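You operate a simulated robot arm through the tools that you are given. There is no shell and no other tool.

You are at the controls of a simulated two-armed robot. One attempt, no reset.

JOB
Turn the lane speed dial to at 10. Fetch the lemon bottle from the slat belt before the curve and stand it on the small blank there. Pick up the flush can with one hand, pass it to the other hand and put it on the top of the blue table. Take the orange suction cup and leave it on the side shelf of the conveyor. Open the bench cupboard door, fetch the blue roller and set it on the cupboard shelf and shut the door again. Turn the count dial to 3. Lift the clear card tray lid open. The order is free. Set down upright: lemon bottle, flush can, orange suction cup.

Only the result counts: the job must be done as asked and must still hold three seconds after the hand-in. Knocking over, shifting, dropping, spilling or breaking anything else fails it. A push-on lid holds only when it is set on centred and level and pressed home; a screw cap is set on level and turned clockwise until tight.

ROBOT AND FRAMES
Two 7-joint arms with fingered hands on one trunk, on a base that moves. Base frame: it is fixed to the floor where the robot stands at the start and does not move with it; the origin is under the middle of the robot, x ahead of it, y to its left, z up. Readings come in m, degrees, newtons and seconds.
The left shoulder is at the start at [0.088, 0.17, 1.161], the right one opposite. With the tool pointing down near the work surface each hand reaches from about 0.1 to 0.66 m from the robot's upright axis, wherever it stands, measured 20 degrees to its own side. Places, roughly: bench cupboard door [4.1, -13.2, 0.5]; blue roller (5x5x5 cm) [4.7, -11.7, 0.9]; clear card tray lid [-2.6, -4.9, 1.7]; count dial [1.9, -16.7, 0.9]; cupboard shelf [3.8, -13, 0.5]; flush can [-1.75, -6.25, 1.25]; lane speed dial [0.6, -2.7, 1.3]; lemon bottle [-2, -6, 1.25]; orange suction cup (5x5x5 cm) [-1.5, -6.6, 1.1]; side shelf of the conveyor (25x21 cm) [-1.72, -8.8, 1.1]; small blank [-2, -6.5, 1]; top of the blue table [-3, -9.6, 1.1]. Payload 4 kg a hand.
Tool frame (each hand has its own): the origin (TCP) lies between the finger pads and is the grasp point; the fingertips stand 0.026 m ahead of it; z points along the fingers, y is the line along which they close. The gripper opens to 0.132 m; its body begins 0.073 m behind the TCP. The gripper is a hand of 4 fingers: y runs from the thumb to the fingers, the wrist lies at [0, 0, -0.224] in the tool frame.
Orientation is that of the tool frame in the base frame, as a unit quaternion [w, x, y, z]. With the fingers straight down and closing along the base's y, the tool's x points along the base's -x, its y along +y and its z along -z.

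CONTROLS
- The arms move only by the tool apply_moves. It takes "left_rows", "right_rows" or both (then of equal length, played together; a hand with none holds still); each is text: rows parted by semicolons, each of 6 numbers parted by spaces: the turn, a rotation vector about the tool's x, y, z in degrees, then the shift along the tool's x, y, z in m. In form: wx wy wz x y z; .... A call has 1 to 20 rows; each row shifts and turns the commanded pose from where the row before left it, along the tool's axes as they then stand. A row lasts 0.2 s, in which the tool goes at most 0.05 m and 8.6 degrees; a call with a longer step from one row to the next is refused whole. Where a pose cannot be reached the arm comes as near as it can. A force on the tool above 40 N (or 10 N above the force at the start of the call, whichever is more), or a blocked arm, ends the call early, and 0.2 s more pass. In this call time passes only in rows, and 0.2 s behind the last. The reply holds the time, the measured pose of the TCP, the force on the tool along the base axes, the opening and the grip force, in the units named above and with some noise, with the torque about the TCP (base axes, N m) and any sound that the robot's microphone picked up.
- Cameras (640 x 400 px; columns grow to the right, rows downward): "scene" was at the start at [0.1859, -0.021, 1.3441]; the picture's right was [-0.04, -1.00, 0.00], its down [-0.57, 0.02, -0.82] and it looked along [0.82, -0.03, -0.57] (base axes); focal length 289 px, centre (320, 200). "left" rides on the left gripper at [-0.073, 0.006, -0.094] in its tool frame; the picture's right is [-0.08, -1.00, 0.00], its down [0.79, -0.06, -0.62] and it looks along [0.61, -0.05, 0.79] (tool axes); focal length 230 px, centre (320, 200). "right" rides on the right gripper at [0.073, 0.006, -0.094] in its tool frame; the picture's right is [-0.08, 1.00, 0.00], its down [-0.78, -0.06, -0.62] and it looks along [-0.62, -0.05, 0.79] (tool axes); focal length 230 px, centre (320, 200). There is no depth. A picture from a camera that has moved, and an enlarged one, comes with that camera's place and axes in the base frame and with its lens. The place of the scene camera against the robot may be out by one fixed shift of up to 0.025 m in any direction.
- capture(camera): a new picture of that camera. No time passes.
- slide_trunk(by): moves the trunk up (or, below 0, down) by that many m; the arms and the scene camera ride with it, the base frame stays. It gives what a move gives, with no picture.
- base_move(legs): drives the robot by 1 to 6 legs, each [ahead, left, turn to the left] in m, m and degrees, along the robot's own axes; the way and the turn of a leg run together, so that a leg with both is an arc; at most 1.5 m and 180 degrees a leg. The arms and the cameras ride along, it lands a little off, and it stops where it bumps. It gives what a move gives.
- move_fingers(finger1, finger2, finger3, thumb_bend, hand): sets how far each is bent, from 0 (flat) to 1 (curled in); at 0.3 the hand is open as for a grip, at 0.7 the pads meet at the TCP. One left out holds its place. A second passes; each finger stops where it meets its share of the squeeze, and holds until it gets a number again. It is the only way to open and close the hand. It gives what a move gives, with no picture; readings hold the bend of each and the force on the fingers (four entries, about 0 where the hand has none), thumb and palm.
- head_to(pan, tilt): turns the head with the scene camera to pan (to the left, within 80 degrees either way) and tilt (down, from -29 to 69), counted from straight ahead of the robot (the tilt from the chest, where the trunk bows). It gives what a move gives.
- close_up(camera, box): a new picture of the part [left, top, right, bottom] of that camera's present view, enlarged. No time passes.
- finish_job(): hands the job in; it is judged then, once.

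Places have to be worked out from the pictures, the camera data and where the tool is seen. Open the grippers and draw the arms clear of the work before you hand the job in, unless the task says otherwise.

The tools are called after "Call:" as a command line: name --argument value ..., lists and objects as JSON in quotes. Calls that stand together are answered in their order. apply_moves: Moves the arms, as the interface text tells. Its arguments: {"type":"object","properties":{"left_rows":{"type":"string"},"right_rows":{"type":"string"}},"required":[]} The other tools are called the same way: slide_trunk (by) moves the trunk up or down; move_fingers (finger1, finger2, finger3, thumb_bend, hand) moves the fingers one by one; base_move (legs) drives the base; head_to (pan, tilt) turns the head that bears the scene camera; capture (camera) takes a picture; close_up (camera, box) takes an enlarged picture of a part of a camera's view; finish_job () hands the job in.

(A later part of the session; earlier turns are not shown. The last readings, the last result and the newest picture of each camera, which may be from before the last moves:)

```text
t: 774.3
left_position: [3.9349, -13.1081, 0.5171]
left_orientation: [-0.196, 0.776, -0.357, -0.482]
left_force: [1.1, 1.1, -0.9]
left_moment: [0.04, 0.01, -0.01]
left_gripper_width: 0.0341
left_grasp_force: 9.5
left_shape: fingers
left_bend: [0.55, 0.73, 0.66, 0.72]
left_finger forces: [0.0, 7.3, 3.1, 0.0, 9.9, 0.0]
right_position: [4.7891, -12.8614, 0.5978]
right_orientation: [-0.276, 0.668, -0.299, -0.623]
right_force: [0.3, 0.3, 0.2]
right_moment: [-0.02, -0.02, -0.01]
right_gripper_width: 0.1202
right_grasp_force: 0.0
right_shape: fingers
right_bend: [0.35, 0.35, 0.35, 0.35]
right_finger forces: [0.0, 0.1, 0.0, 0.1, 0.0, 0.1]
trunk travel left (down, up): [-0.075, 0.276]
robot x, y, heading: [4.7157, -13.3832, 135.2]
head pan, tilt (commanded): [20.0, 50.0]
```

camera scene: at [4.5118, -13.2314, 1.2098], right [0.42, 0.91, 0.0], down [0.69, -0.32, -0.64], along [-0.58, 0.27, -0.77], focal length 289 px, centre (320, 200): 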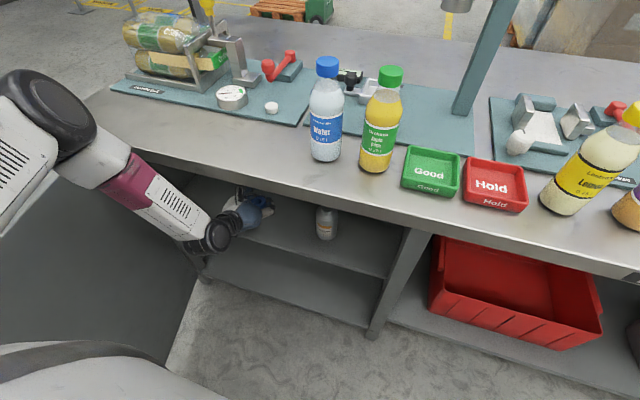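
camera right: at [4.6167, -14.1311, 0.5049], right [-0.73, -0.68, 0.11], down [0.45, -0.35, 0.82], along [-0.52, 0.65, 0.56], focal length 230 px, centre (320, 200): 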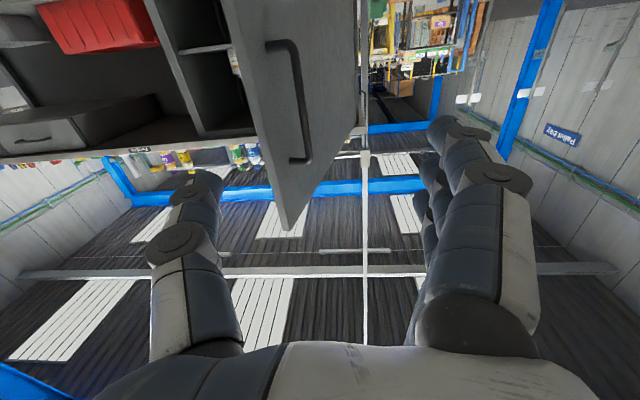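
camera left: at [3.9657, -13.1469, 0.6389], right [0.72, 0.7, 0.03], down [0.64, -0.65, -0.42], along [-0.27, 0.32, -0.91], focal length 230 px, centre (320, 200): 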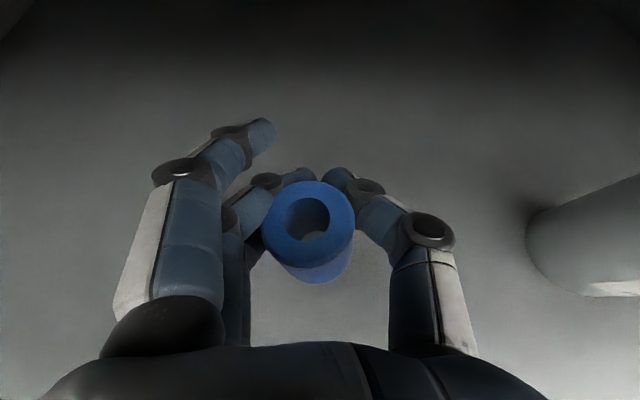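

Another 6 mm, watching for force.

Call:
apply_moves --left_rows "0 0 0 0.0053 0 0.0027; 0 0 0 0 0 0"

Call:
capture --camera "left"

```text
t: 774.9
left_position: [3.9338, -13.1108, 0.5111]
left_orientation: [-0.195, 0.775, -0.357, -0.483]
left_force: [-0.9, -1.5, 3.6]
left_moment: [-0.05, 0.13, 0.03]
left_gripper_width: 0.0338
left_grasp_force: 12.5
left_shape: fingers
left_bend: [0.55, 0.73, 0.67, 0.72]
left_finger forces: [0.0, 7.1, 7.6, 0.0, 9.9, 0.1]
right_position: [4.7894, -12.8609, 0.5975]
right_orientation: [-0.277, 0.667, -0.3, -0.623]
right_force: [-0.3, -0.4, -0.4]
right_moment: [0.0, -0.01, -0.03]
right_gripper_width: 0.1201
right_grasp_force: 0.0
right_shape: fingers
right_bend: [0.35, 0.35, 0.35, 0.35]
right_finger forces: [0.0, 0.0, 0.1, 0.1, 0.0, 0.0]
trunk travel left (down, up): [-0.075, 0.276]
robot x, y, heading: [4.7144, -13.384, 135.1]
head pan, tilt (commanded): [20.0, 50.0]
```

```text
taken
camera left: at [3.9654, -13.1475, 0.6197], right [0.72, 0.7, 0.03], down [0.64, -0.64, -0.42], along [-0.27, 0.32, -0.91], focal length 230 px, centre (320, 200)
```

left: 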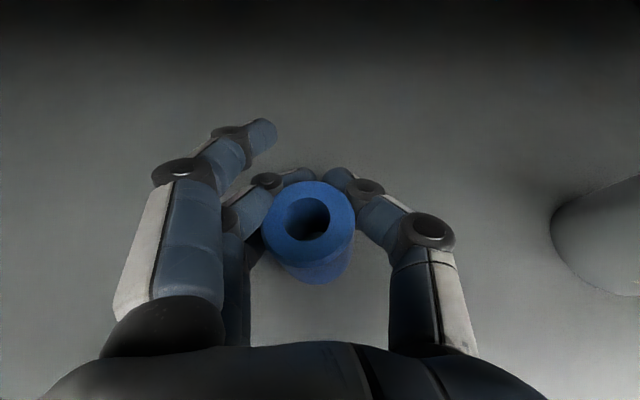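

Light contact: finger 3 touches the shelf, so the roller base is within a few millimetres of it. Opening gently.

Call:
move_fingers --hand "left" --finger1 0.5 --finger2 0.6 --finger3 0.55 --thumb_bend 0.6

Call:
capture --camera "left"

```text
t: 775.9
left_position: [3.9342, -13.1089, 0.5123]
left_orientation: [-0.196, 0.774, -0.357, -0.484]
left_force: [0.9, 4.5, 9.5]
left_moment: [0.08, 0.28, -0.1]
left_gripper_width: 0.0542
left_grasp_force: 5.3
left_shape: fingers
left_bend: [0.5, 0.6, 0.59, 0.6]
left_finger forces: [0.0, 0.0, 9.3, 0.0, 0.0, 0.0]
right_position: [4.7894, -12.8598, 0.5975]
right_orientation: [-0.277, 0.666, -0.299, -0.624]
right_force: [0.0, 0.3, 0.8]
right_moment: [0.0, 0.02, 0.0]
right_gripper_width: 0.1203
right_grasp_force: 0.0
right_shape: fingers
right_bend: [0.35, 0.35, 0.35, 0.35]
right_finger forces: [0.0, 0.0, 0.0, 0.0, 0.0, 0.0]
trunk travel left (down, up): [-0.075, 0.276]
robot x, y, heading: [4.7217, -13.3837, 135.0]
head pan, tilt (commanded): [20.0, 50.0]
```

```text
taken
camera left: at [3.9658, -13.1468, 0.6204], right [0.72, 0.69, 0.03], down [0.64, -0.64, -0.42], along [-0.27, 0.32, -0.91], focal length 230 px, centre (320, 200)
```

left: 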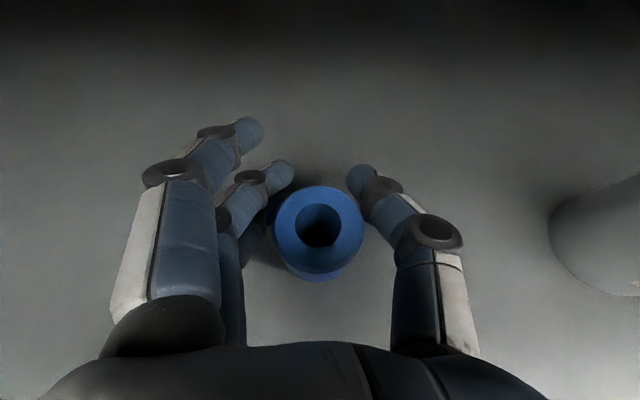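

The roller stands on the shelf, released. Rising 5 mm, opening wider, and withdrawing straight back.

Call:
apply_moves --left_rows "0 0 0 -0.0053 0 -0.0027; 0 0 0 0 0 0"

Call:
move_fingers --hand "left" --finger1 0.38 --finger2 0.38 --finger3 0.38 --thumb_bend 0.4

Call:
capture --camera "left"

```text
t: 776.5
left_position: [3.9339, -13.1089, 0.5164]
left_orientation: [-0.195, 0.776, -0.357, -0.482]
left_force: [0.0, -0.3, -1.4]
left_moment: [0.03, 0.02, -0.03]
left_gripper_width: 0.0538
left_grasp_force: 0.0
left_shape: fingers
left_bend: [0.5, 0.6, 0.55, 0.6]
left_finger forces: [0.0, 0.0, 0.0, 0.1, 0.0, 0.0]
right_position: [4.7885, -12.8609, 0.596]
right_orientation: [-0.277, 0.667, -0.299, -0.623]
right_force: [0.0, -0.5, -1.2]
right_moment: [0.01, 0.02, 0.0]
right_gripper_width: 0.1202
right_grasp_force: 0.1
right_shape: fingers
right_bend: [0.35, 0.35, 0.35, 0.35]
right_finger forces: [0.0, 0.0, 0.0, 0.0, 0.1, 0.0]
trunk travel left (down, up): [-0.075, 0.276]
robot x, y, heading: [4.7125, -13.3875, 135.1]
head pan, tilt (commanded): [20.0, 50.0]
```

```text
t: 777.5
left_position: [3.9336, -13.1097, 0.5168]
left_orientation: [-0.195, 0.776, -0.357, -0.482]
left_force: [-0.7, -0.1, 0.0]
left_moment: [0.0, 0.03, -0.01]
left_gripper_width: 0.1063
left_grasp_force: 0.1
left_shape: fingers
left_bend: [0.38, 0.38, 0.38, 0.4]
left_finger forces: [0.0, 0.0, 0.0, 0.0, 0.0, 0.1]
right_position: [4.7892, -12.8604, 0.5969]
right_orientation: [-0.278, 0.666, -0.301, -0.623]
right_force: [0.3, -0.5, -0.4]
right_moment: [0.03, 0.01, 0.02]
right_gripper_width: 0.12
right_grasp_force: 0.1
right_shape: fingers
right_bend: [0.35, 0.35, 0.35, 0.35]
right_finger forces: [0.0, 0.0, 0.0, 0.0, 0.0, 0.0]
trunk travel left (down, up): [-0.075, 0.276]
robot x, y, heading: [4.7174, -13.3826, 134.9]
head pan, tilt (commanded): [20.0, 50.0]
```

```text
taken
camera left: at [3.9654, -13.1471, 0.6249], right [0.72, 0.69, 0.03], down [0.64, -0.65, -0.42], along [-0.27, 0.32, -0.91], focal length 230 px, centre (320, 200)
```

left: 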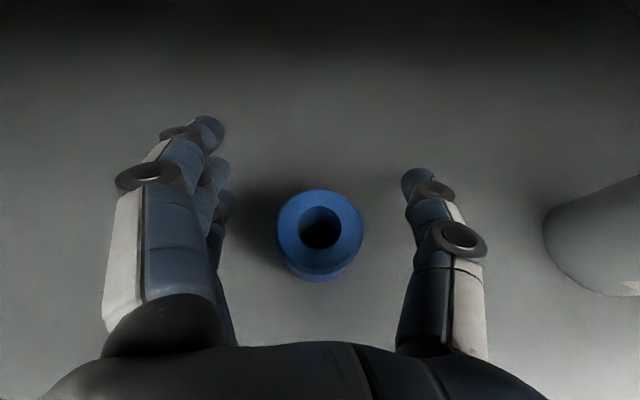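

Withdrawing: up 2 cm, then straight back out of the cupboard.

Call:
apply_moves --left_rows "0 0 0 -0.0178 0 -0.0091; 0 0 0 0.018 0 -0.0356; 0 0 0 0.018 0 -0.0356; 0 0 0 0.018 0 -0.0356; 0 0 0 0.018 -0.005 -0.0356; 0 0 0 0.018 -0.005 -0.0356; 0 0 0 0.018 0 -0.0356; 0 0 0 0 0 0"

Call:
capture --camera "left"

Call:
capture --camera "scene"

```text
t: 779.3
left_position: [4.1043, -13.2802, 0.5381]
left_orientation: [-0.196, 0.775, -0.357, -0.483]
left_force: [0.4, -0.2, -0.4]
left_moment: [0.0, -0.01, -0.03]
left_gripper_width: 0.1065
left_grasp_force: 0.1
left_shape: fingers
left_bend: [0.38, 0.38, 0.38, 0.4]
left_finger forces: [0.1, 0.1, 0.0, 0.1, 0.0, 0.0]
right_position: [4.789, -12.8603, 0.597]
right_orientation: [-0.278, 0.667, -0.3, -0.623]
right_force: [-0.9, 0.0, 0.8]
right_moment: [-0.01, 0.03, 0.0]
right_gripper_width: 0.1199
right_grasp_force: 0.1
right_shape: fingers
right_bend: [0.35, 0.35, 0.35, 0.35]
right_finger forces: [0.1, 0.1, 0.0, 0.1, 0.1, 0.1]
trunk travel left (down, up): [-0.075, 0.276]
robot x, y, heading: [4.7168, -13.3873, 135.4]
head pan, tilt (commanded): [20.0, 50.0]
```

```text
taken
camera left: at [4.1353, -13.3184, 0.6458], right [0.72, 0.69, 0.03], down [0.64, -0.65, -0.42], along [-0.27, 0.32, -0.91], focal length 230 px, centre (320, 200)
```

left: 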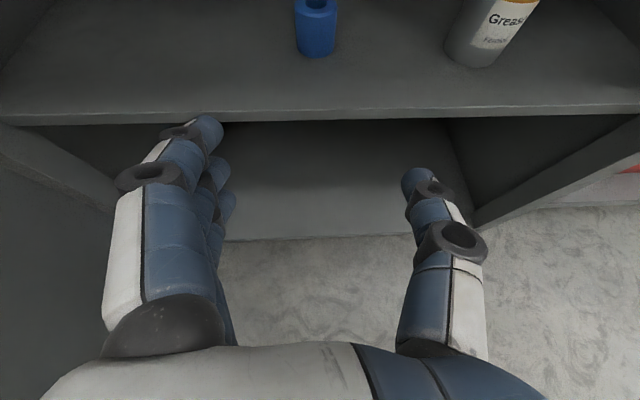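

```text
taken
camera scene: at [4.5118, -13.2315, 1.2098], right [0.42, 0.91, 0.0], down [0.69, -0.32, -0.64], along [-0.58, 0.27, -0.77], focal length 289 px, centre (320, 200)
```

scene: 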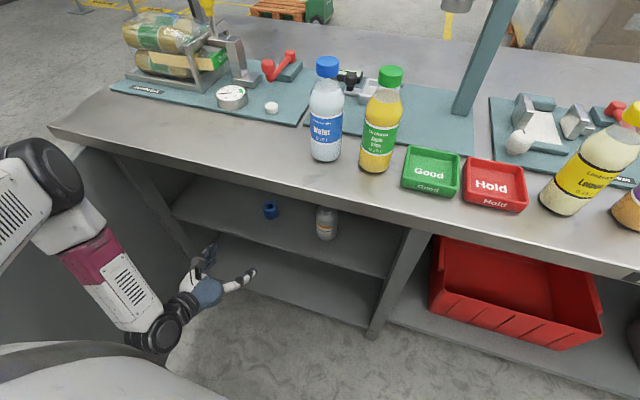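

The blue roller stands on the cupboard shelf. Now to shut the door: I'll back out, go round to the outer side of the door, and push it closed with the right hand.

Call:
base_move --legs '[[-0.85, 0, 0], [0, 0.95, 0]]'

Call:
move_fingers --hand "right" --finger1 0.7 --finger2 0.7 --finger3 0.7 --thumb_bend 0.7

Call:
apply_moves --right_rows "0 0 0 0 0.01 0.04; 0 0 0 0 0.01 0.04; 0 0 0 0 0.01 0.04; 0 0 0 0 0.01 0.04; 0 0 0 0 0.01 0.04; 0 0 0 0 0.01 0.04; 0 0 0 0 0 0"

Call:
head_to --pan -10 --tilt 35

Call:
capture --camera "scene"

```text
t: 792.1
left_position: [4.0585, -14.5713, 0.5387]
left_orientation: [-0.192, 0.779, -0.351, -0.483]
left_force: [-0.3, -0.4, -0.6]
left_moment: [-0.03, 0.03, 0.02]
left_gripper_width: 0.1066
left_grasp_force: 0.1
left_shape: fingers
left_bend: [0.38, 0.38, 0.38, 0.4]
left_finger forces: [0.1, 0.0, 0.1, 0.0, 0.0, 0.1]
right_position: [4.7381, -14.1415, 0.5968]
right_orientation: [-0.272, 0.669, -0.294, -0.626]
right_force: [0.5, -0.3, 0.7]
right_moment: [-0.02, 0.02, 0.02]
right_gripper_width: 0.1201
right_grasp_force: 0.0
right_shape: fingers
right_bend: [0.35, 0.35, 0.35, 0.35]
right_finger forces: [0.1, 0.0, 0.0, 0.1, 0.0, 0.0]
trunk travel left (down, up): [-0.075, 0.276]
robot x, y, heading: [4.6719, -14.6677, 135.9]
head pan, tilt (commanded): [20.0, 50.0]
```

```text
t: 793.1
left_position: [4.0591, -14.5718, 0.5383]
left_orientation: [-0.191, 0.779, -0.35, -0.484]
left_force: [0.5, -0.3, 0.7]
left_moment: [-0.01, -0.01, 0.04]
left_gripper_width: 0.1065
left_grasp_force: 0.1
left_shape: fingers
left_bend: [0.38, 0.38, 0.38, 0.4]
left_finger forces: [0.0, 0.0, 0.0, 0.1, 0.0, 0.0]
right_position: [4.7395, -14.1416, 0.5982]
right_orientation: [-0.273, 0.669, -0.294, -0.625]
right_force: [-0.1, -0.6, -0.1]
right_moment: [-0.01, 0.01, -0.01]
right_gripper_width: 0.0144
right_grasp_force: 0.1
right_shape: fingers
right_bend: [0.7, 0.7, 0.7, 0.7]
right_finger forces: [0.0, 0.0, 0.1, 0.0, 0.1, 0.1]
trunk travel left (down, up): [-0.075, 0.276]
robot x, y, heading: [4.6762, -14.6685, 135.9]
head pan, tilt (commanded): [20.0, 50.0]
```

```text
t: 794.7
left_position: [4.0598, -14.5705, 0.5385]
left_orientation: [-0.191, 0.779, -0.351, -0.483]
left_force: [-0.1, 0.6, -0.3]
left_moment: [0.02, 0.03, 0.04]
left_gripper_width: 0.1066
left_grasp_force: 0.1
left_shape: fingers
left_bend: [0.38, 0.38, 0.38, 0.4]
left_finger forces: [0.0, 0.1, 0.0, 0.1, 0.0, 0.0]
right_position: [4.5298, -14.0062, 0.5813]
right_orientation: [-0.272, 0.669, -0.295, -0.626]
right_force: [-0.2, -0.1, 0.4]
right_moment: [-0.02, 0.02, 0.01]
right_gripper_width: 0.0145
right_grasp_force: 0.1
right_shape: fingers
right_bend: [0.7, 0.7, 0.7, 0.7]
right_finger forces: [0.0, 0.1, 0.1, 0.1, 0.0, 0.0]
trunk travel left (down, up): [-0.075, 0.276]
robot x, y, heading: [4.6762, -14.6647, 135.8]
head pan, tilt (commanded): [20.0, 50.0]
```

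```text
t: 795.6
left_position: [4.0594, -14.5718, 0.5383]
left_orientation: [-0.192, 0.778, -0.351, -0.484]
left_force: [-0.3, 0.3, -0.5]
left_moment: [-0.03, -0.01, 0.0]
left_gripper_width: 0.1065
left_grasp_force: 0.0
left_shape: fingers
left_bend: [0.38, 0.38, 0.38, 0.4]
left_finger forces: [0.0, 0.1, 0.0, 0.0, 0.0, 0.0]
right_position: [4.5307, -14.0068, 0.582]
right_orientation: [-0.272, 0.67, -0.293, -0.626]
right_force: [1.3, -0.6, -0.2]
right_moment: [0.0, -0.02, -0.01]
right_gripper_width: 0.0141
right_grasp_force: 0.0
right_shape: fingers
right_bend: [0.7, 0.7, 0.7, 0.7]
right_finger forces: [0.0, 0.0, 0.0, 0.0, 0.1, 0.0]
trunk travel left (down, up): [-0.075, 0.276]
robot x, y, heading: [4.6737, -14.6666, 135.8]
head pan, tilt (commanded): [-10.0, 35.0]
```

```text
taken
camera scene: at [4.4852, -14.4766, 1.2315], right [0.81, 0.59, 0.0], down [0.34, -0.46, -0.82], along [-0.48, 0.66, -0.57], focal length 289 px, centre (320, 200)
```

scene: 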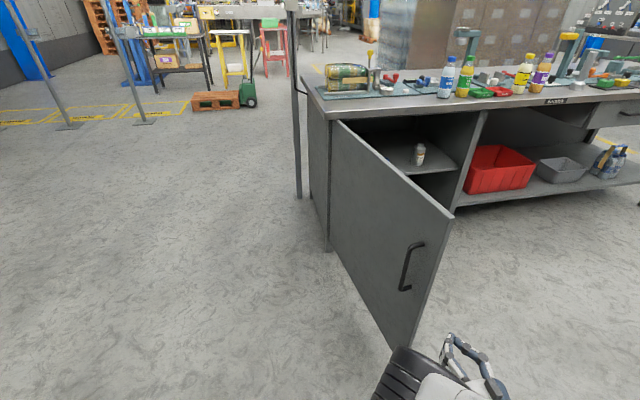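

The door's free edge is at about (12.864,-6.65). I'll shift left 0.14 m so the right hand is on the outer side, then move forward beside the door.

Call:
base_move --legs '[[0, 0.15, -0.8], [0.36, 0, 0]]'

Call:
capture --camera "scene"

```text
t: 799.5
left_position: [3.7041, -14.4207, 0.5379]
left_orientation: [-0.196, 0.776, -0.357, -0.482]
left_force: [0.1, 0.7, -0.5]
left_moment: [0.0, -0.01, -0.01]
left_gripper_width: 0.1064
left_grasp_force: 0.0
left_shape: fingers
left_bend: [0.38, 0.38, 0.38, 0.4]
left_finger forces: [0.0, 0.1, 0.1, 0.1, 0.0, 0.0]
right_position: [4.1854, -13.8629, 0.5816]
right_orientation: [-0.278, 0.667, -0.3, -0.623]
right_force: [0.1, 0.2, -0.6]
right_moment: [-0.02, 0.01, -0.04]
right_gripper_width: 0.0144
right_grasp_force: 0.0
right_shape: fingers
right_bend: [0.7, 0.7, 0.7, 0.7]
right_finger forces: [0.0, 0.0, 0.0, 0.0, 0.1, 0.1]
trunk travel left (down, up): [-0.075, 0.276]
robot x, y, heading: [4.3175, -14.5253, 135.0]
head pan, tilt (commanded): [-10.0, 35.0]
```

```text
taken
camera scene: at [4.1314, -14.3322, 1.2315], right [0.82, 0.57, 0.0], down [0.33, -0.47, -0.82], along [-0.47, 0.67, -0.57], focal length 289 px, centre (320, 200)
```

scene: 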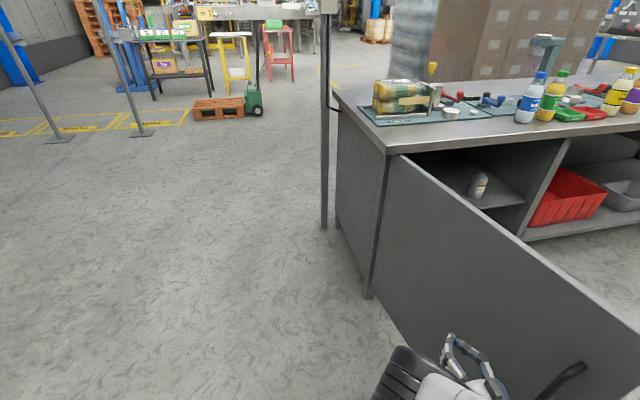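

The hand is beside the door's outer face. Pushing it closed step by step: first right 0.25 m with a little forward.

Call:
base_move --legs '[[0.06, -0.25, 0]]'

Call:
capture --camera "scene"

```text
t: 802.2
left_position: [3.8309, -14.2086, 0.5381]
left_orientation: [-0.196, 0.776, -0.356, -0.483]
left_force: [0.4, -0.2, 0.7]
left_moment: [0.04, -0.01, 0.03]
left_gripper_width: 0.1067
left_grasp_force: 0.0
left_shape: fingers
left_bend: [0.38, 0.38, 0.38, 0.4]
left_finger forces: [0.1, 0.1, 0.0, 0.0, 0.0, 0.0]
right_position: [4.3102, -13.6502, 0.5808]
right_orientation: [-0.276, 0.667, -0.299, -0.624]
right_force: [-0.1, 0.0, -0.3]
right_moment: [0.01, -0.03, -0.03]
right_gripper_width: 0.0139
right_grasp_force: 0.0
right_shape: fingers
right_bend: [0.7, 0.7, 0.7, 0.7]
right_finger forces: [0.1, 0.0, 0.0, 0.0, 0.1, 0.0]
trunk travel left (down, up): [-0.075, 0.276]
robot x, y, heading: [4.4411, -14.3119, 135.4]
head pan, tilt (commanded): [-10.0, 35.0]
```

```text
taken
camera scene: at [4.2583, -14.1195, 1.2315], right [0.82, 0.58, 0.0], down [0.33, -0.47, -0.82], along [-0.47, 0.67, -0.57], focal length 289 px, centre (320, 200)
```

scene: 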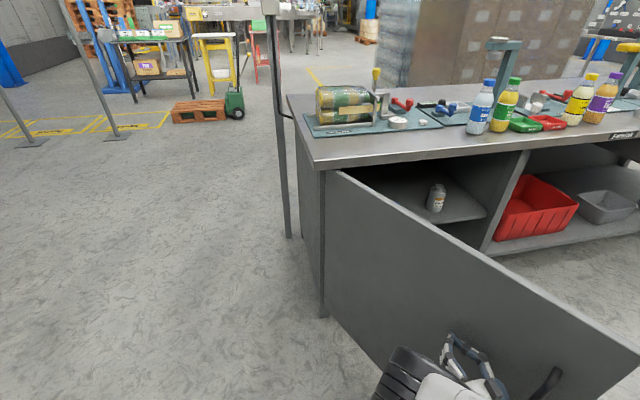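

The door is closing. Next step.

Call:
base_move --legs '[[0.1, -0.17, 0]]'

Call:
base_move --legs '[[0.14, -0.12, 0]]'

Call:
capture --camera "scene"

Call:
capture --camera "right"

```text
t: 804.3
left_position: [3.8798, -14.0159, 0.5379]
left_orientation: [-0.196, 0.775, -0.358, -0.482]
left_force: [0.3, 0.1, 0.2]
left_moment: [-0.01, 0.03, 0.02]
left_gripper_width: 0.1064
left_grasp_force: 0.0
left_shape: fingers
left_bend: [0.38, 0.38, 0.38, 0.4]
left_finger forces: [0.0, 0.1, 0.1, 0.0, 0.0, 0.0]
right_position: [4.3619, -13.4591, 0.5817]
right_orientation: [-0.277, 0.667, -0.3, -0.623]
right_force: [-0.3, 0.8, 0.1]
right_moment: [0.01, -0.01, 0.01]
right_gripper_width: 0.014
right_grasp_force: 0.2
right_shape: fingers
right_bend: [0.7, 0.7, 0.7, 0.7]
right_finger forces: [0.1, 0.0, 0.1, 0.0, 0.0, 0.0]
trunk travel left (down, up): [-0.075, 0.276]
robot x, y, heading: [4.4906, -14.1206, 134.9]
head pan, tilt (commanded): [-10.0, 35.0]
```

```text
t: 806.0
left_position: [3.8656, -13.8306, 0.5378]
left_orientation: [-0.196, 0.775, -0.359, -0.482]
left_force: [-0.6, -0.2, -0.2]
left_moment: [0.01, -0.01, 0.02]
left_gripper_width: 0.1064
left_grasp_force: 0.0
left_shape: fingers
left_bend: [0.38, 0.38, 0.38, 0.4]
left_finger forces: [0.0, 0.1, 0.0, 0.0, 0.1, 0.0]
right_position: [4.3494, -13.2747, 0.581]
right_orientation: [-0.278, 0.666, -0.301, -0.623]
right_force: [-0.5, -0.6, 0.6]
right_moment: [0.0, -0.01, -0.02]
right_gripper_width: 0.014
right_grasp_force: 0.1
right_shape: fingers
right_bend: [0.7, 0.7, 0.7, 0.7]
right_finger forces: [0.1, 0.0, 0.1, 0.0, 0.0, 0.0]
trunk travel left (down, up): [-0.075, 0.276]
robot x, y, heading: [4.4774, -13.9342, 134.7]
head pan, tilt (commanded): [-10.0, 35.0]
```

```text
taken
camera scene: at [4.2944, -13.7444, 1.2315], right [0.82, 0.57, 0.0], down [0.33, -0.47, -0.82], along [-0.47, 0.67, -0.57], focal length 289 px, centre (320, 200)
```

scene: 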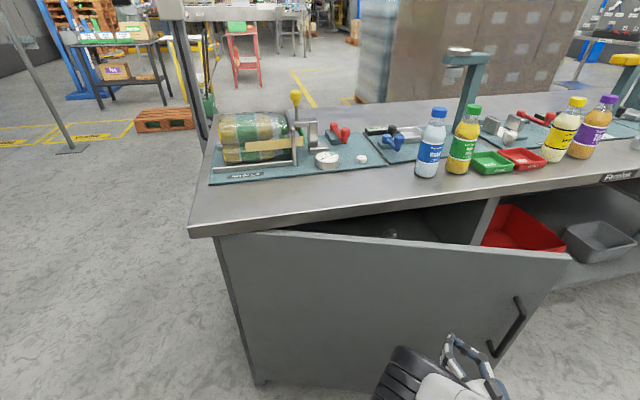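

```text
taken
camera right: at [4.4109, -13.3533, 0.514], right [-0.75, -0.66, 0.08], down [0.42, -0.38, 0.83], along [-0.51, 0.65, 0.56], focal length 230 px, centre (320, 200)
```

right: 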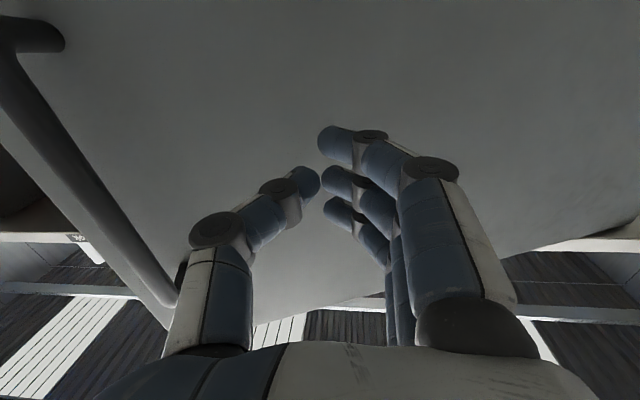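

About 20° left. Pushing straight forward now to finish closing: base 0.12 m, then the arm.

Call:
base_move --legs '[[0.12, -0.02, 0]]'

Call:
apply_moves --right_rows "0 0 0 0 0 0.02; 0 0 0 0 0 0.02; 0 0 0 0 0 0.02; 0 0 0 0 0 0.02; 0 0 0 0 0 0"

Call:
capture --camera "scene"

```text
t: 807.3
left_position: [3.7962, -13.7312, 0.5391]
left_orientation: [-0.197, 0.775, -0.36, -0.481]
left_force: [-0.2, -0.1, -1.1]
left_moment: [-0.02, -0.01, -0.02]
left_gripper_width: 0.1064
left_grasp_force: 0.0
left_shape: fingers
left_bend: [0.38, 0.38, 0.38, 0.4]
left_finger forces: [0.1, 0.0, 0.0, 0.1, 0.0, 0.1]
right_position: [4.2802, -13.1761, 0.5798]
right_orientation: [-0.279, 0.666, -0.303, -0.622]
right_force: [-0.1, -0.2, 0.0]
right_moment: [0.03, 0.01, 0.02]
right_gripper_width: 0.014
right_grasp_force: 0.1
right_shape: fingers
right_bend: [0.7, 0.7, 0.7, 0.7]
right_finger forces: [0.0, 0.0, 0.1, 0.0, 0.0, 0.0]
trunk travel left (down, up): [-0.075, 0.276]
robot x, y, heading: [4.4078, -13.8406, 134.9]
head pan, tilt (commanded): [-10.0, 35.0]
```

```text
t: 808.5
left_position: [3.7964, -13.732, 0.5376]
left_orientation: [-0.197, 0.775, -0.36, -0.481]
left_force: [0.3, -0.1, 0.1]
left_moment: [0.0, -0.02, 0.02]
left_gripper_width: 0.1066
left_grasp_force: 0.0
left_shape: fingers
left_bend: [0.38, 0.38, 0.38, 0.4]
left_finger forces: [0.0, 0.0, 0.0, 0.0, 0.1, 0.0]
right_position: [4.2265, -13.1164, 0.576]
right_orientation: [-0.279, 0.667, -0.302, -0.622]
right_force: [0.1, 0.0, 0.6]
right_moment: [0.04, 0.01, 0.01]
right_gripper_width: 0.0139
right_grasp_force: 0.2
right_shape: fingers
right_bend: [0.7, 0.7, 0.7, 0.7]
right_finger forces: [0.0, 0.0, 0.0, 0.0, 0.0, 0.1]
trunk travel left (down, up): [-0.075, 0.276]
robot x, y, heading: [4.4072, -13.838, 134.6]
head pan, tilt (commanded): [-10.0, 35.0]
```

```text
taken
camera scene: at [4.2242, -13.6456, 1.2315], right [0.82, 0.57, 0.0], down [0.33, -0.47, -0.82], along [-0.47, 0.67, -0.57], focal length 289 px, centre (320, 200)
```

scene: 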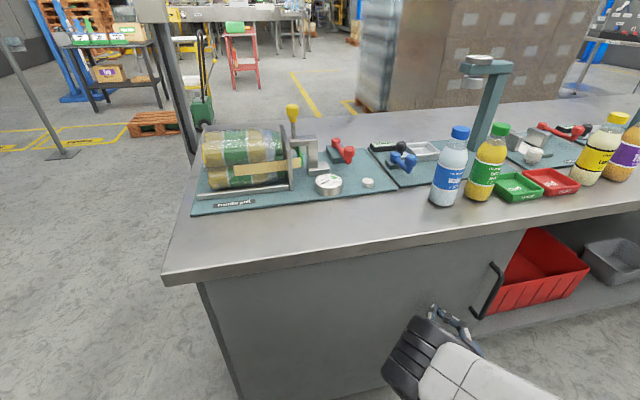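

The door is nearly shut. Pushing the last few centimetres.

Call:
apply_moves --right_rows "0 0 0 0 0 0.015; 0 0 0 0 0 0.012; 0 0 0 0 0 0"

Call:
capture --camera "right"

Call:
capture --camera "scene"

```text
t: 809.3
left_position: [3.7957, -13.7316, 0.5384]
left_orientation: [-0.197, 0.774, -0.36, -0.482]
left_force: [-0.7, 0.3, -0.1]
left_moment: [-0.01, -0.02, -0.02]
left_gripper_width: 0.1063
left_grasp_force: 0.0
left_shape: fingers
left_bend: [0.38, 0.38, 0.38, 0.4]
left_finger forces: [0.0, 0.0, 0.1, 0.0, 0.1, 0.0]
right_position: [4.2093, -13.0982, 0.5732]
right_orientation: [-0.279, 0.666, -0.302, -0.622]
right_force: [2.9, -6.3, -0.2]
right_moment: [0.18, 0.09, 0.1]
right_gripper_width: 0.0139
right_grasp_force: 2.6
right_shape: fingers
right_bend: [0.7, 0.7, 0.71, 0.7]
right_finger forces: [0.1, 0.2, 6.1, 0.0, 0.0, 0.0]
trunk travel left (down, up): [-0.075, 0.276]
robot x, y, heading: [4.4093, -13.8384, 134.9]
head pan, tilt (commanded): [-10.0, 35.0]
```

```text
taken
camera right: at [4.2697, -13.1753, 0.5071], right [-0.75, -0.66, 0.08], down [0.42, -0.38, 0.83], along [-0.51, 0.65, 0.56], focal length 230 px, centre (320, 200)
```

right: 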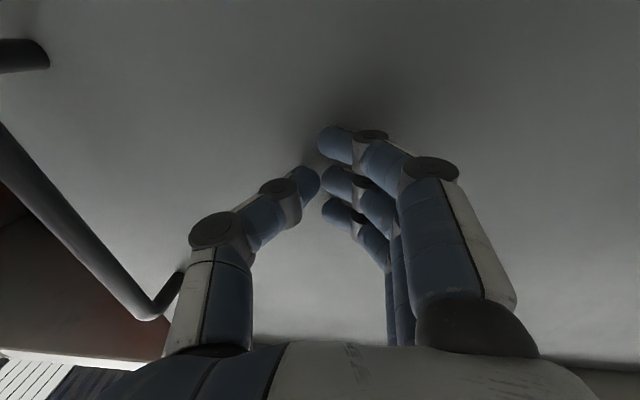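

```text
taken
camera scene: at [4.2244, -13.6461, 1.2316], right [0.82, 0.57, 0.0], down [0.33, -0.47, -0.82], along [-0.47, 0.67, -0.57], focal length 289 px, centre (320, 200)
```

scene: 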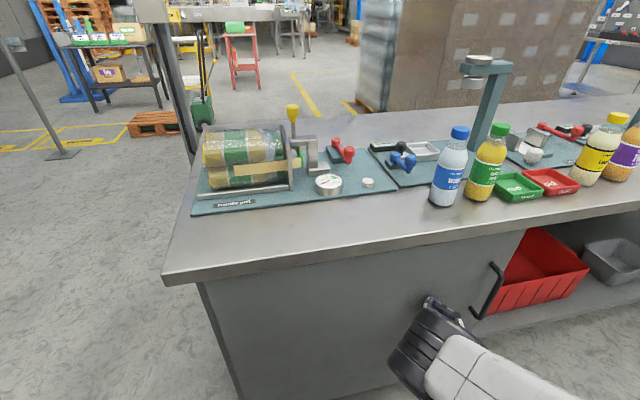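

Contact now at the same depth as when the door was closed. Pressing a little more to be sure.

Call:
apply_moves --right_rows "0 0 0 0 0 0.008; 0 0 0 0 0 0"

```text
t: 809.8
left_position: [3.7965, -13.7321, 0.5392]
left_orientation: [-0.199, 0.773, -0.361, -0.482]
left_force: [-0.1, 1.1, -1.0]
left_moment: [-0.01, 0.01, 0.02]
left_gripper_width: 0.1062
left_grasp_force: 0.1
left_shape: fingers
left_bend: [0.38, 0.38, 0.38, 0.4]
left_finger forces: [0.0, 0.0, 0.0, 0.0, 0.1, 0.1]
right_position: [4.2094, -13.0948, 0.5703]
right_orientation: [-0.279, 0.668, -0.303, -0.619]
right_force: [8.1, -11.2, 2.3]
right_moment: [0.2, 0.15, 0.03]
right_gripper_width: 0.0141
right_grasp_force: 7.2
right_shape: fingers
right_bend: [0.7, 0.71, 0.72, 0.7]
right_finger forces: [0.1, 5.6, 6.8, 0.1, 2.3, 0.0]
trunk travel left (down, up): [-0.075, 0.276]
robot x, y, heading: [4.4125, -13.84, 134.7]
head pan, tilt (commanded): [-10.0, 35.0]
stopped in row 2 (right hand): the force on the tool passed its limit at 42 N (the readings are from after the stop); the commanded pose is now the measured one
```

Firm resistance at 42 N: the door is shut. Backing the hand off and checking from a distance.

Call:
apply_moves --right_rows "0 0 0 0 0 -0.03; 0 0 0 0 0 -0.04; 0 0 0 0 0 -0.04; 0 0 0 0 0 0"

Call:
base_move --legs '[[-0.6, 0, 0]]'

Call:
capture --camera "scene"

Call:
close_up --camera "scene" --box '[300, 60, 540, 260]'

```text
t: 810.8
left_position: [3.7956, -13.7316, 0.538]
left_orientation: [-0.198, 0.774, -0.361, -0.482]
left_force: [0.6, 0.7, -0.7]
left_moment: [0.0, 0.0, 0.02]
left_gripper_width: 0.1066
left_grasp_force: 0.0
left_shape: fingers
left_bend: [0.38, 0.38, 0.38, 0.4]
left_finger forces: [0.1, 0.1, 0.1, 0.1, 0.1, 0.0]
right_position: [4.2809, -13.1758, 0.5779]
right_orientation: [-0.279, 0.667, -0.303, -0.621]
right_force: [1.2, 0.0, -0.7]
right_moment: [-0.01, 0.02, 0.0]
right_gripper_width: 0.0138
right_grasp_force: 0.1
right_shape: fingers
right_bend: [0.7, 0.7, 0.7, 0.7]
right_finger forces: [0.1, 0.0, 0.1, 0.0, 0.1, 0.0]
trunk travel left (down, up): [-0.075, 0.276]
robot x, y, heading: [4.4093, -13.8411, 134.6]
head pan, tilt (commanded): [-10.0, 35.0]
```

```text
t: 814.2
left_position: [4.2156, -14.1561, 0.5391]
left_orientation: [-0.197, 0.774, -0.359, -0.482]
left_force: [-0.5, -0.2, -0.1]
left_moment: [-0.04, -0.03, 0.01]
left_gripper_width: 0.1063
left_grasp_force: 0.1
left_shape: fingers
left_bend: [0.38, 0.38, 0.38, 0.4]
left_finger forces: [0.0, 0.0, 0.0, 0.0, 0.0, 0.0]
right_position: [4.6992, -13.5995, 0.579]
right_orientation: [-0.278, 0.668, -0.303, -0.62]
right_force: [-0.8, 0.2, -0.4]
right_moment: [0.0, 0.01, -0.01]
right_gripper_width: 0.014
right_grasp_force: 0.1
right_shape: fingers
right_bend: [0.7, 0.7, 0.7, 0.7]
right_finger forces: [0.0, 0.0, 0.1, 0.0, 0.0, 0.0]
trunk travel left (down, up): [-0.075, 0.276]
robot x, y, heading: [4.8284, -14.2657, 134.7]
head pan, tilt (commanded): [-10.0, 35.0]
```

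```text
taken
camera scene: at [4.6445, -14.0709, 1.2316], right [0.82, 0.57, 0.0], down [0.33, -0.47, -0.82], along [-0.47, 0.67, -0.57], focal length 289 px, centre (320, 200)
```

scene: 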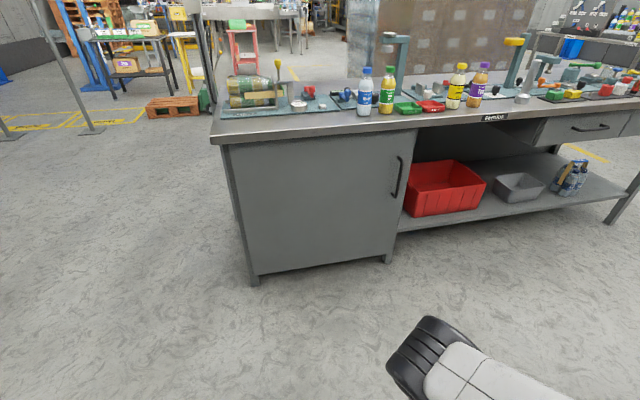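

```text
2.00 times, centred on (420, 160) of scene
camera zoom: at [4.6445, -14.0709, 1.2316], right [0.82, 0.57, 0.0], down [0.33, -0.47, -0.82], along [-0.47, 0.67, -0.57], focal length 578 px, centre (120, 280)
```

zoom: 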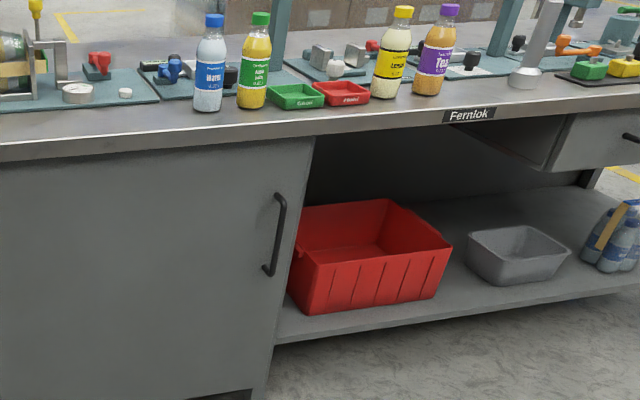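

The door is shut. Last job: the count dial near (1.9,-16.7). I'll raise the trunk, turn to face -n, and look for it.

Call:
slide_trunk --by 0.2

Call:
base_move --legs '[[0, 0, 90]]'

Call:
head_to --pan 0 --tilt 15

Call:
capture --camera "scene"

Call:
head_to --pan -25 --tilt 15

Call:
capture --camera "scene"

```text
t: 816.4
left_position: [4.2159, -14.1565, 0.7379]
left_orientation: [-0.197, 0.775, -0.36, -0.482]
left_force: [0.1, -0.9, -1.0]
left_moment: [0.03, 0.02, -0.01]
left_gripper_width: 0.1066
left_grasp_force: 0.0
left_shape: fingers
left_bend: [0.38, 0.38, 0.38, 0.4]
left_finger forces: [0.0, 0.0, 0.1, 0.1, 0.0, 0.0]
right_position: [4.6995, -13.6006, 0.7769]
right_orientation: [-0.278, 0.668, -0.302, -0.62]
right_force: [-0.1, 1.0, 0.1]
right_moment: [0.0, -0.02, -0.02]
right_gripper_width: 0.014
right_grasp_force: 0.0
right_shape: fingers
right_bend: [0.7, 0.7, 0.7, 0.7]
right_finger forces: [0.1, 0.0, 0.1, 0.0, 0.0, 0.1]
trunk travel left (down, up): [-0.275, 0.076]
robot x, y, heading: [4.8229, -14.2661, 134.4]
head pan, tilt (commanded): [-10.0, 35.0]
```

```text
t: 820.6
left_position: [4.7265, -14.8782, 0.7375]
left_orientation: [0.203, 0.801, 0.297, -0.479]
left_force: [0.2, -0.2, -0.4]
left_moment: [-0.01, 0.0, 0.02]
left_gripper_width: 0.1064
left_grasp_force: 0.0
left_shape: fingers
left_bend: [0.38, 0.38, 0.38, 0.4]
left_finger forces: [0.0, 0.0, 0.1, 0.1, 0.1, 0.1]
right_position: [4.1651, -14.3992, 0.7769]
right_orientation: [0.245, 0.686, 0.262, -0.633]
right_force: [0.0, -0.7, 0.2]
right_moment: [-0.01, -0.01, 0.0]
right_gripper_width: 0.0141
right_grasp_force: 0.0
right_shape: fingers
right_bend: [0.7, 0.7, 0.7, 0.7]
right_finger forces: [0.1, 0.0, 0.0, 0.1, 0.0, 0.1]
trunk travel left (down, up): [-0.275, 0.076]
robot x, y, heading: [4.826, -14.2588, -135.0]
head pan, tilt (commanded): [-10.0, 35.0]
```

```text
t: 821.4
left_position: [4.7258, -14.8775, 0.7374]
left_orientation: [0.203, 0.801, 0.297, -0.478]
left_force: [0.7, -0.9, -0.7]
left_moment: [0.01, -0.01, 0.01]
left_gripper_width: 0.1067
left_grasp_force: 0.1
left_shape: fingers
left_bend: [0.38, 0.38, 0.38, 0.4]
left_finger forces: [0.0, 0.0, 0.1, 0.0, 0.1, 0.1]
right_position: [4.166, -14.4005, 0.7783]
right_orientation: [0.245, 0.685, 0.262, -0.634]
right_force: [0.0, 0.2, -0.4]
right_moment: [0.0, -0.02, 0.03]
right_gripper_width: 0.014
right_grasp_force: 0.0
right_shape: fingers
right_bend: [0.7, 0.7, 0.7, 0.7]
right_finger forces: [0.0, 0.0, 0.0, 0.0, 0.0, 0.0]
trunk travel left (down, up): [-0.275, 0.076]
robot x, y, heading: [4.8265, -14.2652, -134.8]
head pan, tilt (commanded): [0.0, 15.0]
```

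```text
taken
camera scene: at [4.7345, -14.3801, 1.478], right [-0.71, 0.7, 0.0], down [0.18, 0.18, -0.97], along [-0.68, -0.69, -0.26], focal length 289 px, centre (320, 200)
```

scene: 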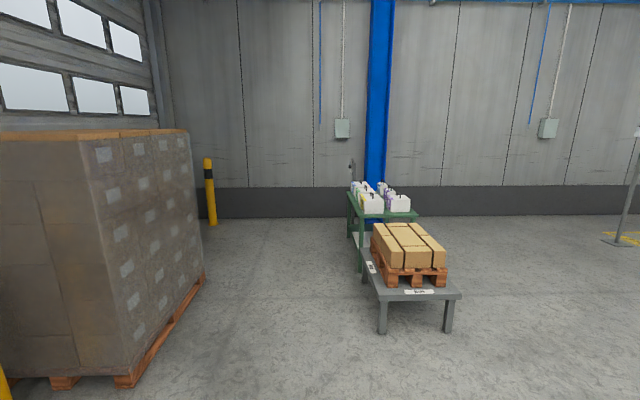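

```text
t: 822.3
left_position: [4.7259, -14.8774, 0.7377]
left_orientation: [0.203, 0.801, 0.296, -0.479]
left_force: [-0.2, 0.8, 0.3]
left_moment: [-0.03, 0.02, 0.0]
left_gripper_width: 0.1065
left_grasp_force: 0.0
left_shape: fingers
left_bend: [0.38, 0.38, 0.38, 0.4]
left_finger forces: [0.1, 0.1, 0.1, 0.0, 0.0, 0.0]
right_position: [4.1643, -14.4001, 0.7777]
right_orientation: [0.244, 0.686, 0.261, -0.634]
right_force: [0.5, 0.4, 0.1]
right_moment: [0.0, -0.04, -0.01]
right_gripper_width: 0.014
right_grasp_force: 0.0
right_shape: fingers
right_bend: [0.7, 0.7, 0.7, 0.7]
right_finger forces: [0.0, 0.0, 0.0, 0.1, 0.0, 0.0]
trunk travel left (down, up): [-0.275, 0.076]
robot x, y, heading: [4.8262, -14.2659, -134.9]
head pan, tilt (commanded): [-25.0, 15.0]
```

```text
taken
camera scene: at [4.7128, -14.3461, 1.4781], right [-0.35, 0.94, 0.0], down [0.24, 0.09, -0.97], along [-0.91, -0.33, -0.26], focal length 289 px, centre (320, 200)
```

scene: 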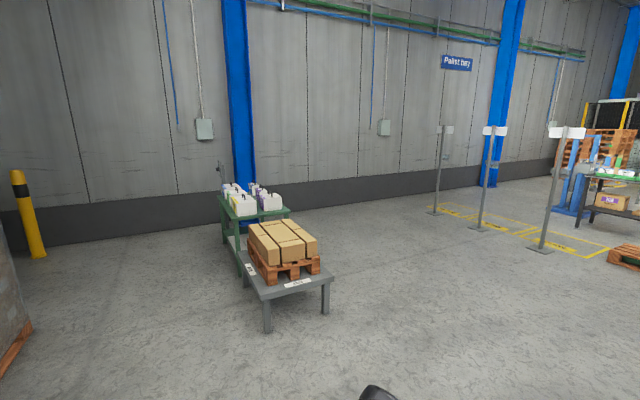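

The dial should be near the green cart by the blue column. Zooming in.

Call:
head_to --pan 0 --tilt 15

Call:
close_up --camera "scene" --box '[310, 140, 470, 260]'

```text
t: 823.2
left_position: [4.7257, -14.8768, 0.7386]
left_orientation: [0.204, 0.8, 0.297, -0.479]
left_force: [0.3, 0.1, 0.4]
left_moment: [-0.04, 0.02, 0.01]
left_gripper_width: 0.1067
left_grasp_force: 0.1
left_shape: fingers
left_bend: [0.38, 0.38, 0.38, 0.4]
left_finger forces: [0.1, 0.1, 0.1, 0.0, 0.0, 0.1]
right_position: [4.1661, -14.4013, 0.7781]
right_orientation: [0.245, 0.685, 0.262, -0.634]
right_force: [0.8, 0.4, 0.2]
right_moment: [0.01, 0.0, 0.03]
right_gripper_width: 0.0142
right_grasp_force: 0.1
right_shape: fingers
right_bend: [0.7, 0.7, 0.7, 0.7]
right_finger forces: [0.1, 0.0, 0.1, 0.0, 0.0, 0.0]
trunk travel left (down, up): [-0.275, 0.076]
robot x, y, heading: [4.8267, -14.2619, -134.7]
head pan, tilt (commanded): [0.0, 15.0]
```

```text
3.33 times, centred on (390, 200) of scene
camera zoom: at [4.7345, -14.38, 1.4781], right [-0.71, 0.7, 0.0], down [0.18, 0.18, -0.97], along [-0.68, -0.69, -0.26], focal length 964 px, centre (87, 200)
```

zoom: 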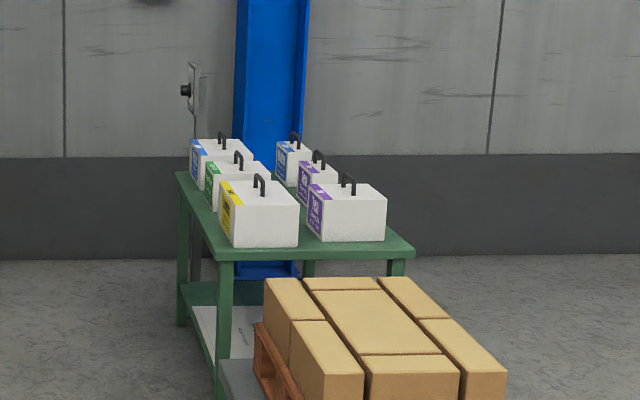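

The dial is the black knob on a plate standing edge-on at the green table's far end, facing +a. I'll drive down the lane at a≈13.95 and turn to face it.

Call:
base_move --legs '[[1.3, 0.47, 0], [1.3, 0, 0], [1.1, 0, 0]]'

Call:
head_to --pan -70 --tilt 20

Call:
capture --camera "scene"

```text
t: 841.7
left_position: [2.4712, -17.8966, 0.7379]
left_orientation: [0.211, 0.796, 0.309, -0.476]
left_force: [-0.4, 0.2, 0.5]
left_moment: [0.02, 0.07, -0.01]
left_gripper_width: 0.1066
left_grasp_force: 0.0
left_shape: fingers
left_bend: [0.38, 0.38, 0.38, 0.4]
left_finger forces: [0.0, 0.0, 0.0, 0.1, 0.1, 0.0]
right_position: [1.8964, -17.4353, 0.7769]
right_orientation: [0.255, 0.681, 0.272, -0.63]
right_force: [0.3, -0.8, 0.4]
right_moment: [-0.03, 0.01, 0.01]
right_gripper_width: 0.014
right_grasp_force: 0.0
right_shape: fingers
right_bend: [0.7, 0.7, 0.7, 0.7]
right_finger forces: [0.0, 0.0, 0.1, 0.0, 0.1, 0.1]
trunk travel left (down, up): [-0.275, 0.076]
robot x, y, heading: [2.553, -17.2803, -133.4]
head pan, tilt (commanded): [0.0, 15.0]
```

```text
t: 843.1
left_position: [2.4722, -17.8967, 0.738]
left_orientation: [0.21, 0.796, 0.309, -0.476]
left_force: [0.9, 0.1, 0.0]
left_moment: [0.0, 0.02, 0.0]
left_gripper_width: 0.1067
left_grasp_force: 0.0
left_shape: fingers
left_bend: [0.38, 0.38, 0.38, 0.4]
left_finger forces: [0.0, 0.0, 0.1, 0.0, 0.0, 0.1]
right_position: [1.896, -17.4341, 0.7781]
right_orientation: [0.254, 0.682, 0.272, -0.63]
right_force: [-0.7, 0.0, -0.1]
right_moment: [-0.01, 0.01, 0.02]
right_gripper_width: 0.0142
right_grasp_force: 0.0
right_shape: fingers
right_bend: [0.7, 0.7, 0.7, 0.7]
right_finger forces: [0.0, 0.0, 0.0, 0.0, 0.0, 0.1]
trunk travel left (down, up): [-0.275, 0.076]
robot x, y, heading: [2.5568, -17.2868, -133.0]
head pan, tilt (commanded): [-70.0, 20.0]
```

```text
taken
camera scene: at [2.4424, -17.2936, 1.47], right [0.39, 0.92, 0.0], down [0.31, -0.13, -0.94], along [-0.86, 0.37, -0.34], focal length 289 px, centre (320, 200)
```

scene: 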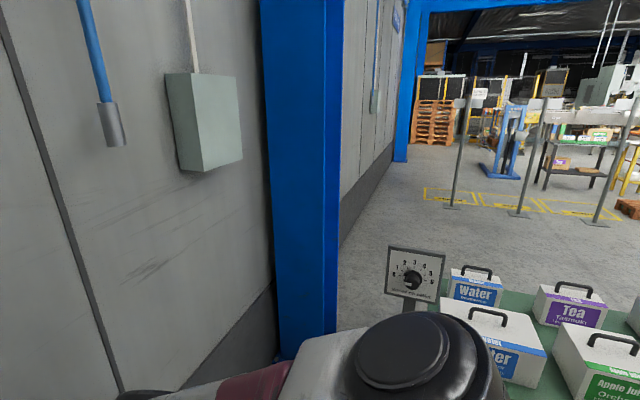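

The dial plate faces me. Zooming in on its scale.

Call:
close_up --camera "scene" --box '[370, 235, 460, 310]'

```text
5.33 times, centred on (415, 272) of scene
camera zoom: at [2.4424, -17.2936, 1.47], right [0.39, 0.92, 0.0], down [0.31, -0.13, -0.94], along [-0.86, 0.37, -0.34], focal length 1542 px, centre (-187, -187)
```

zoom: 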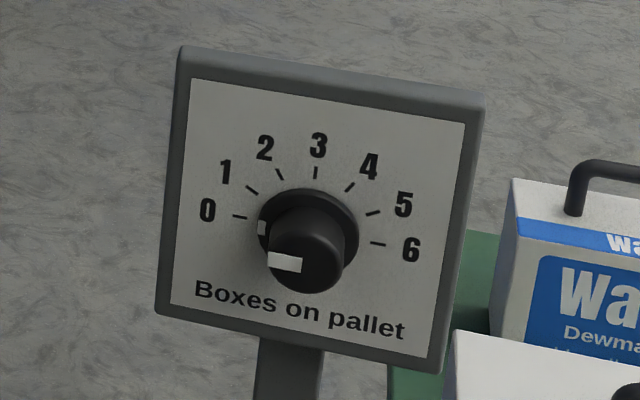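

The count dial reads 0–6 with 3 at the top and its pointer at 0, so it needs a 90° clockwise turn. I'll use the left hand. Backing slightly from the wall, then turning to face it.

Call:
base_move --legs '[[-0.16, 0, 0], [0, 0, -92]]'

Call:
apply_moves --right_rows "0 0 0 0 0 -0.04; 0 0 0 0 0 -0.04; 0 0 0 0 -0.01 -0.04; 0 0 0 0 -0.01 -0.04; 0 0 0 0 -0.01 -0.04; 0 0 0 0 0 0"

Call:
head_to --pan 10 --tilt 30

Call:
capture --camera "scene"

Call:
capture --camera "left"

```text
t: 848.4
left_position: [2.0516, -17.0684, 0.7388]
left_orientation: [-0.192, 0.778, -0.352, -0.483]
left_force: [0.4, 0.0, -0.1]
left_moment: [-0.03, -0.01, -0.01]
left_gripper_width: 0.1068
left_grasp_force: 0.0
left_shape: fingers
left_bend: [0.38, 0.38, 0.38, 0.4]
left_finger forces: [0.0, 0.0, 0.1, 0.0, 0.0, 0.0]
right_position: [2.5204, -16.5016, 0.7782]
right_orientation: [-0.271, 0.671, -0.295, -0.624]
right_force: [0.3, -0.1, -0.5]
right_moment: [-0.02, 0.03, 0.01]
right_gripper_width: 0.014
right_grasp_force: 0.0
right_shape: fingers
right_bend: [0.7, 0.7, 0.7, 0.7]
right_finger forces: [0.1, 0.1, 0.0, 0.1, 0.1, 0.0]
trunk travel left (down, up): [-0.275, 0.076]
robot x, y, heading: [2.6649, -17.1657, 135.8]
head pan, tilt (commanded): [-70.0, 20.0]
```

```text
t: 849.8
left_position: [2.0503, -17.0669, 0.7378]
left_orientation: [-0.192, 0.778, -0.351, -0.484]
left_force: [-0.3, 0.1, 0.3]
left_moment: [-0.01, -0.04, -0.02]
left_gripper_width: 0.1067
left_grasp_force: 0.0
left_shape: fingers
left_bend: [0.38, 0.38, 0.38, 0.4]
left_finger forces: [0.0, 0.0, 0.0, 0.0, 0.0, 0.1]
right_position: [2.6775, -16.6261, 0.7937]
right_orientation: [-0.271, 0.671, -0.295, -0.623]
right_force: [1.0, 0.7, 0.1]
right_moment: [0.0, 0.0, 0.0]
right_gripper_width: 0.0141
right_grasp_force: 0.1
right_shape: fingers
right_bend: [0.7, 0.7, 0.7, 0.7]
right_finger forces: [0.0, 0.0, 0.1, 0.0, 0.1, 0.0]
trunk travel left (down, up): [-0.275, 0.076]
robot x, y, heading: [2.6631, -17.1666, 135.7]
head pan, tilt (commanded): [-70.0, 20.0]
```

```text
t: 851.3
left_position: [2.0494, -17.0683, 0.7388]
left_orientation: [-0.192, 0.778, -0.351, -0.484]
left_force: [-0.6, -0.6, -0.2]
left_moment: [0.01, 0.02, 0.02]
left_gripper_width: 0.1062
left_grasp_force: 0.0
left_shape: fingers
left_bend: [0.38, 0.38, 0.38, 0.4]
left_finger forces: [0.0, 0.0, 0.0, 0.0, 0.1, 0.0]
right_position: [2.6787, -16.6265, 0.794]
right_orientation: [-0.272, 0.671, -0.296, -0.623]
right_force: [0.5, 0.2, -0.2]
right_moment: [0.0, -0.03, -0.01]
right_gripper_width: 0.0141
right_grasp_force: 0.0
right_shape: fingers
right_bend: [0.7, 0.7, 0.7, 0.7]
right_finger forces: [0.0, 0.1, 0.1, 0.0, 0.0, 0.0]
trunk travel left (down, up): [-0.275, 0.076]
robot x, y, heading: [2.6664, -17.1636, 135.9]
head pan, tilt (commanded): [10.0, 30.0]
```

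```text
taken
camera scene: at [2.5609, -17.0984, 1.4539], right [0.56, 0.83, 0.0], down [0.41, -0.28, -0.87], along [-0.72, 0.49, -0.5], focal length 289 px, centre (320, 200)
```

scene: 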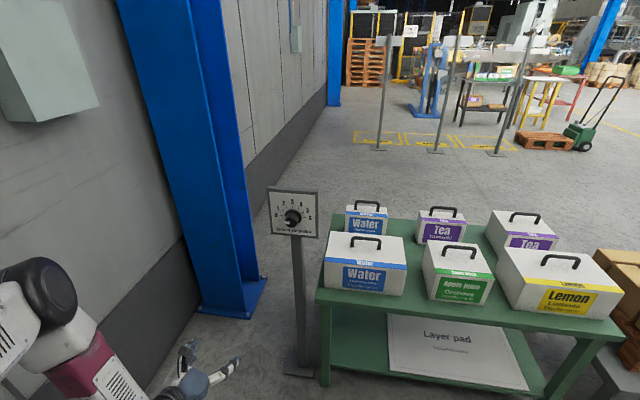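

```text
taken
camera left: at [2.0823, -17.1052, 0.8456], right [0.71, 0.71, 0.03], down [0.65, -0.64, -0.42], along [-0.28, 0.31, -0.91], focal length 230 px, centre (320, 200)
```

left: 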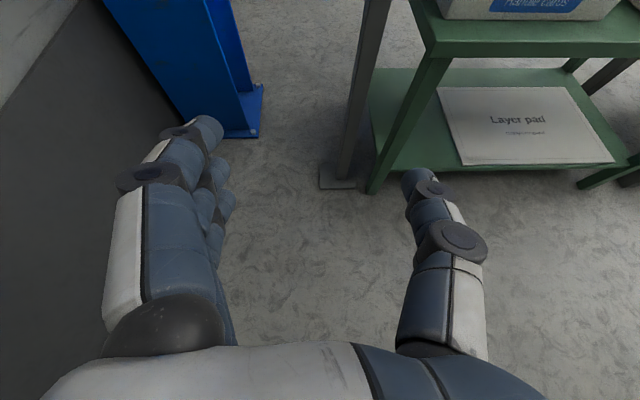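

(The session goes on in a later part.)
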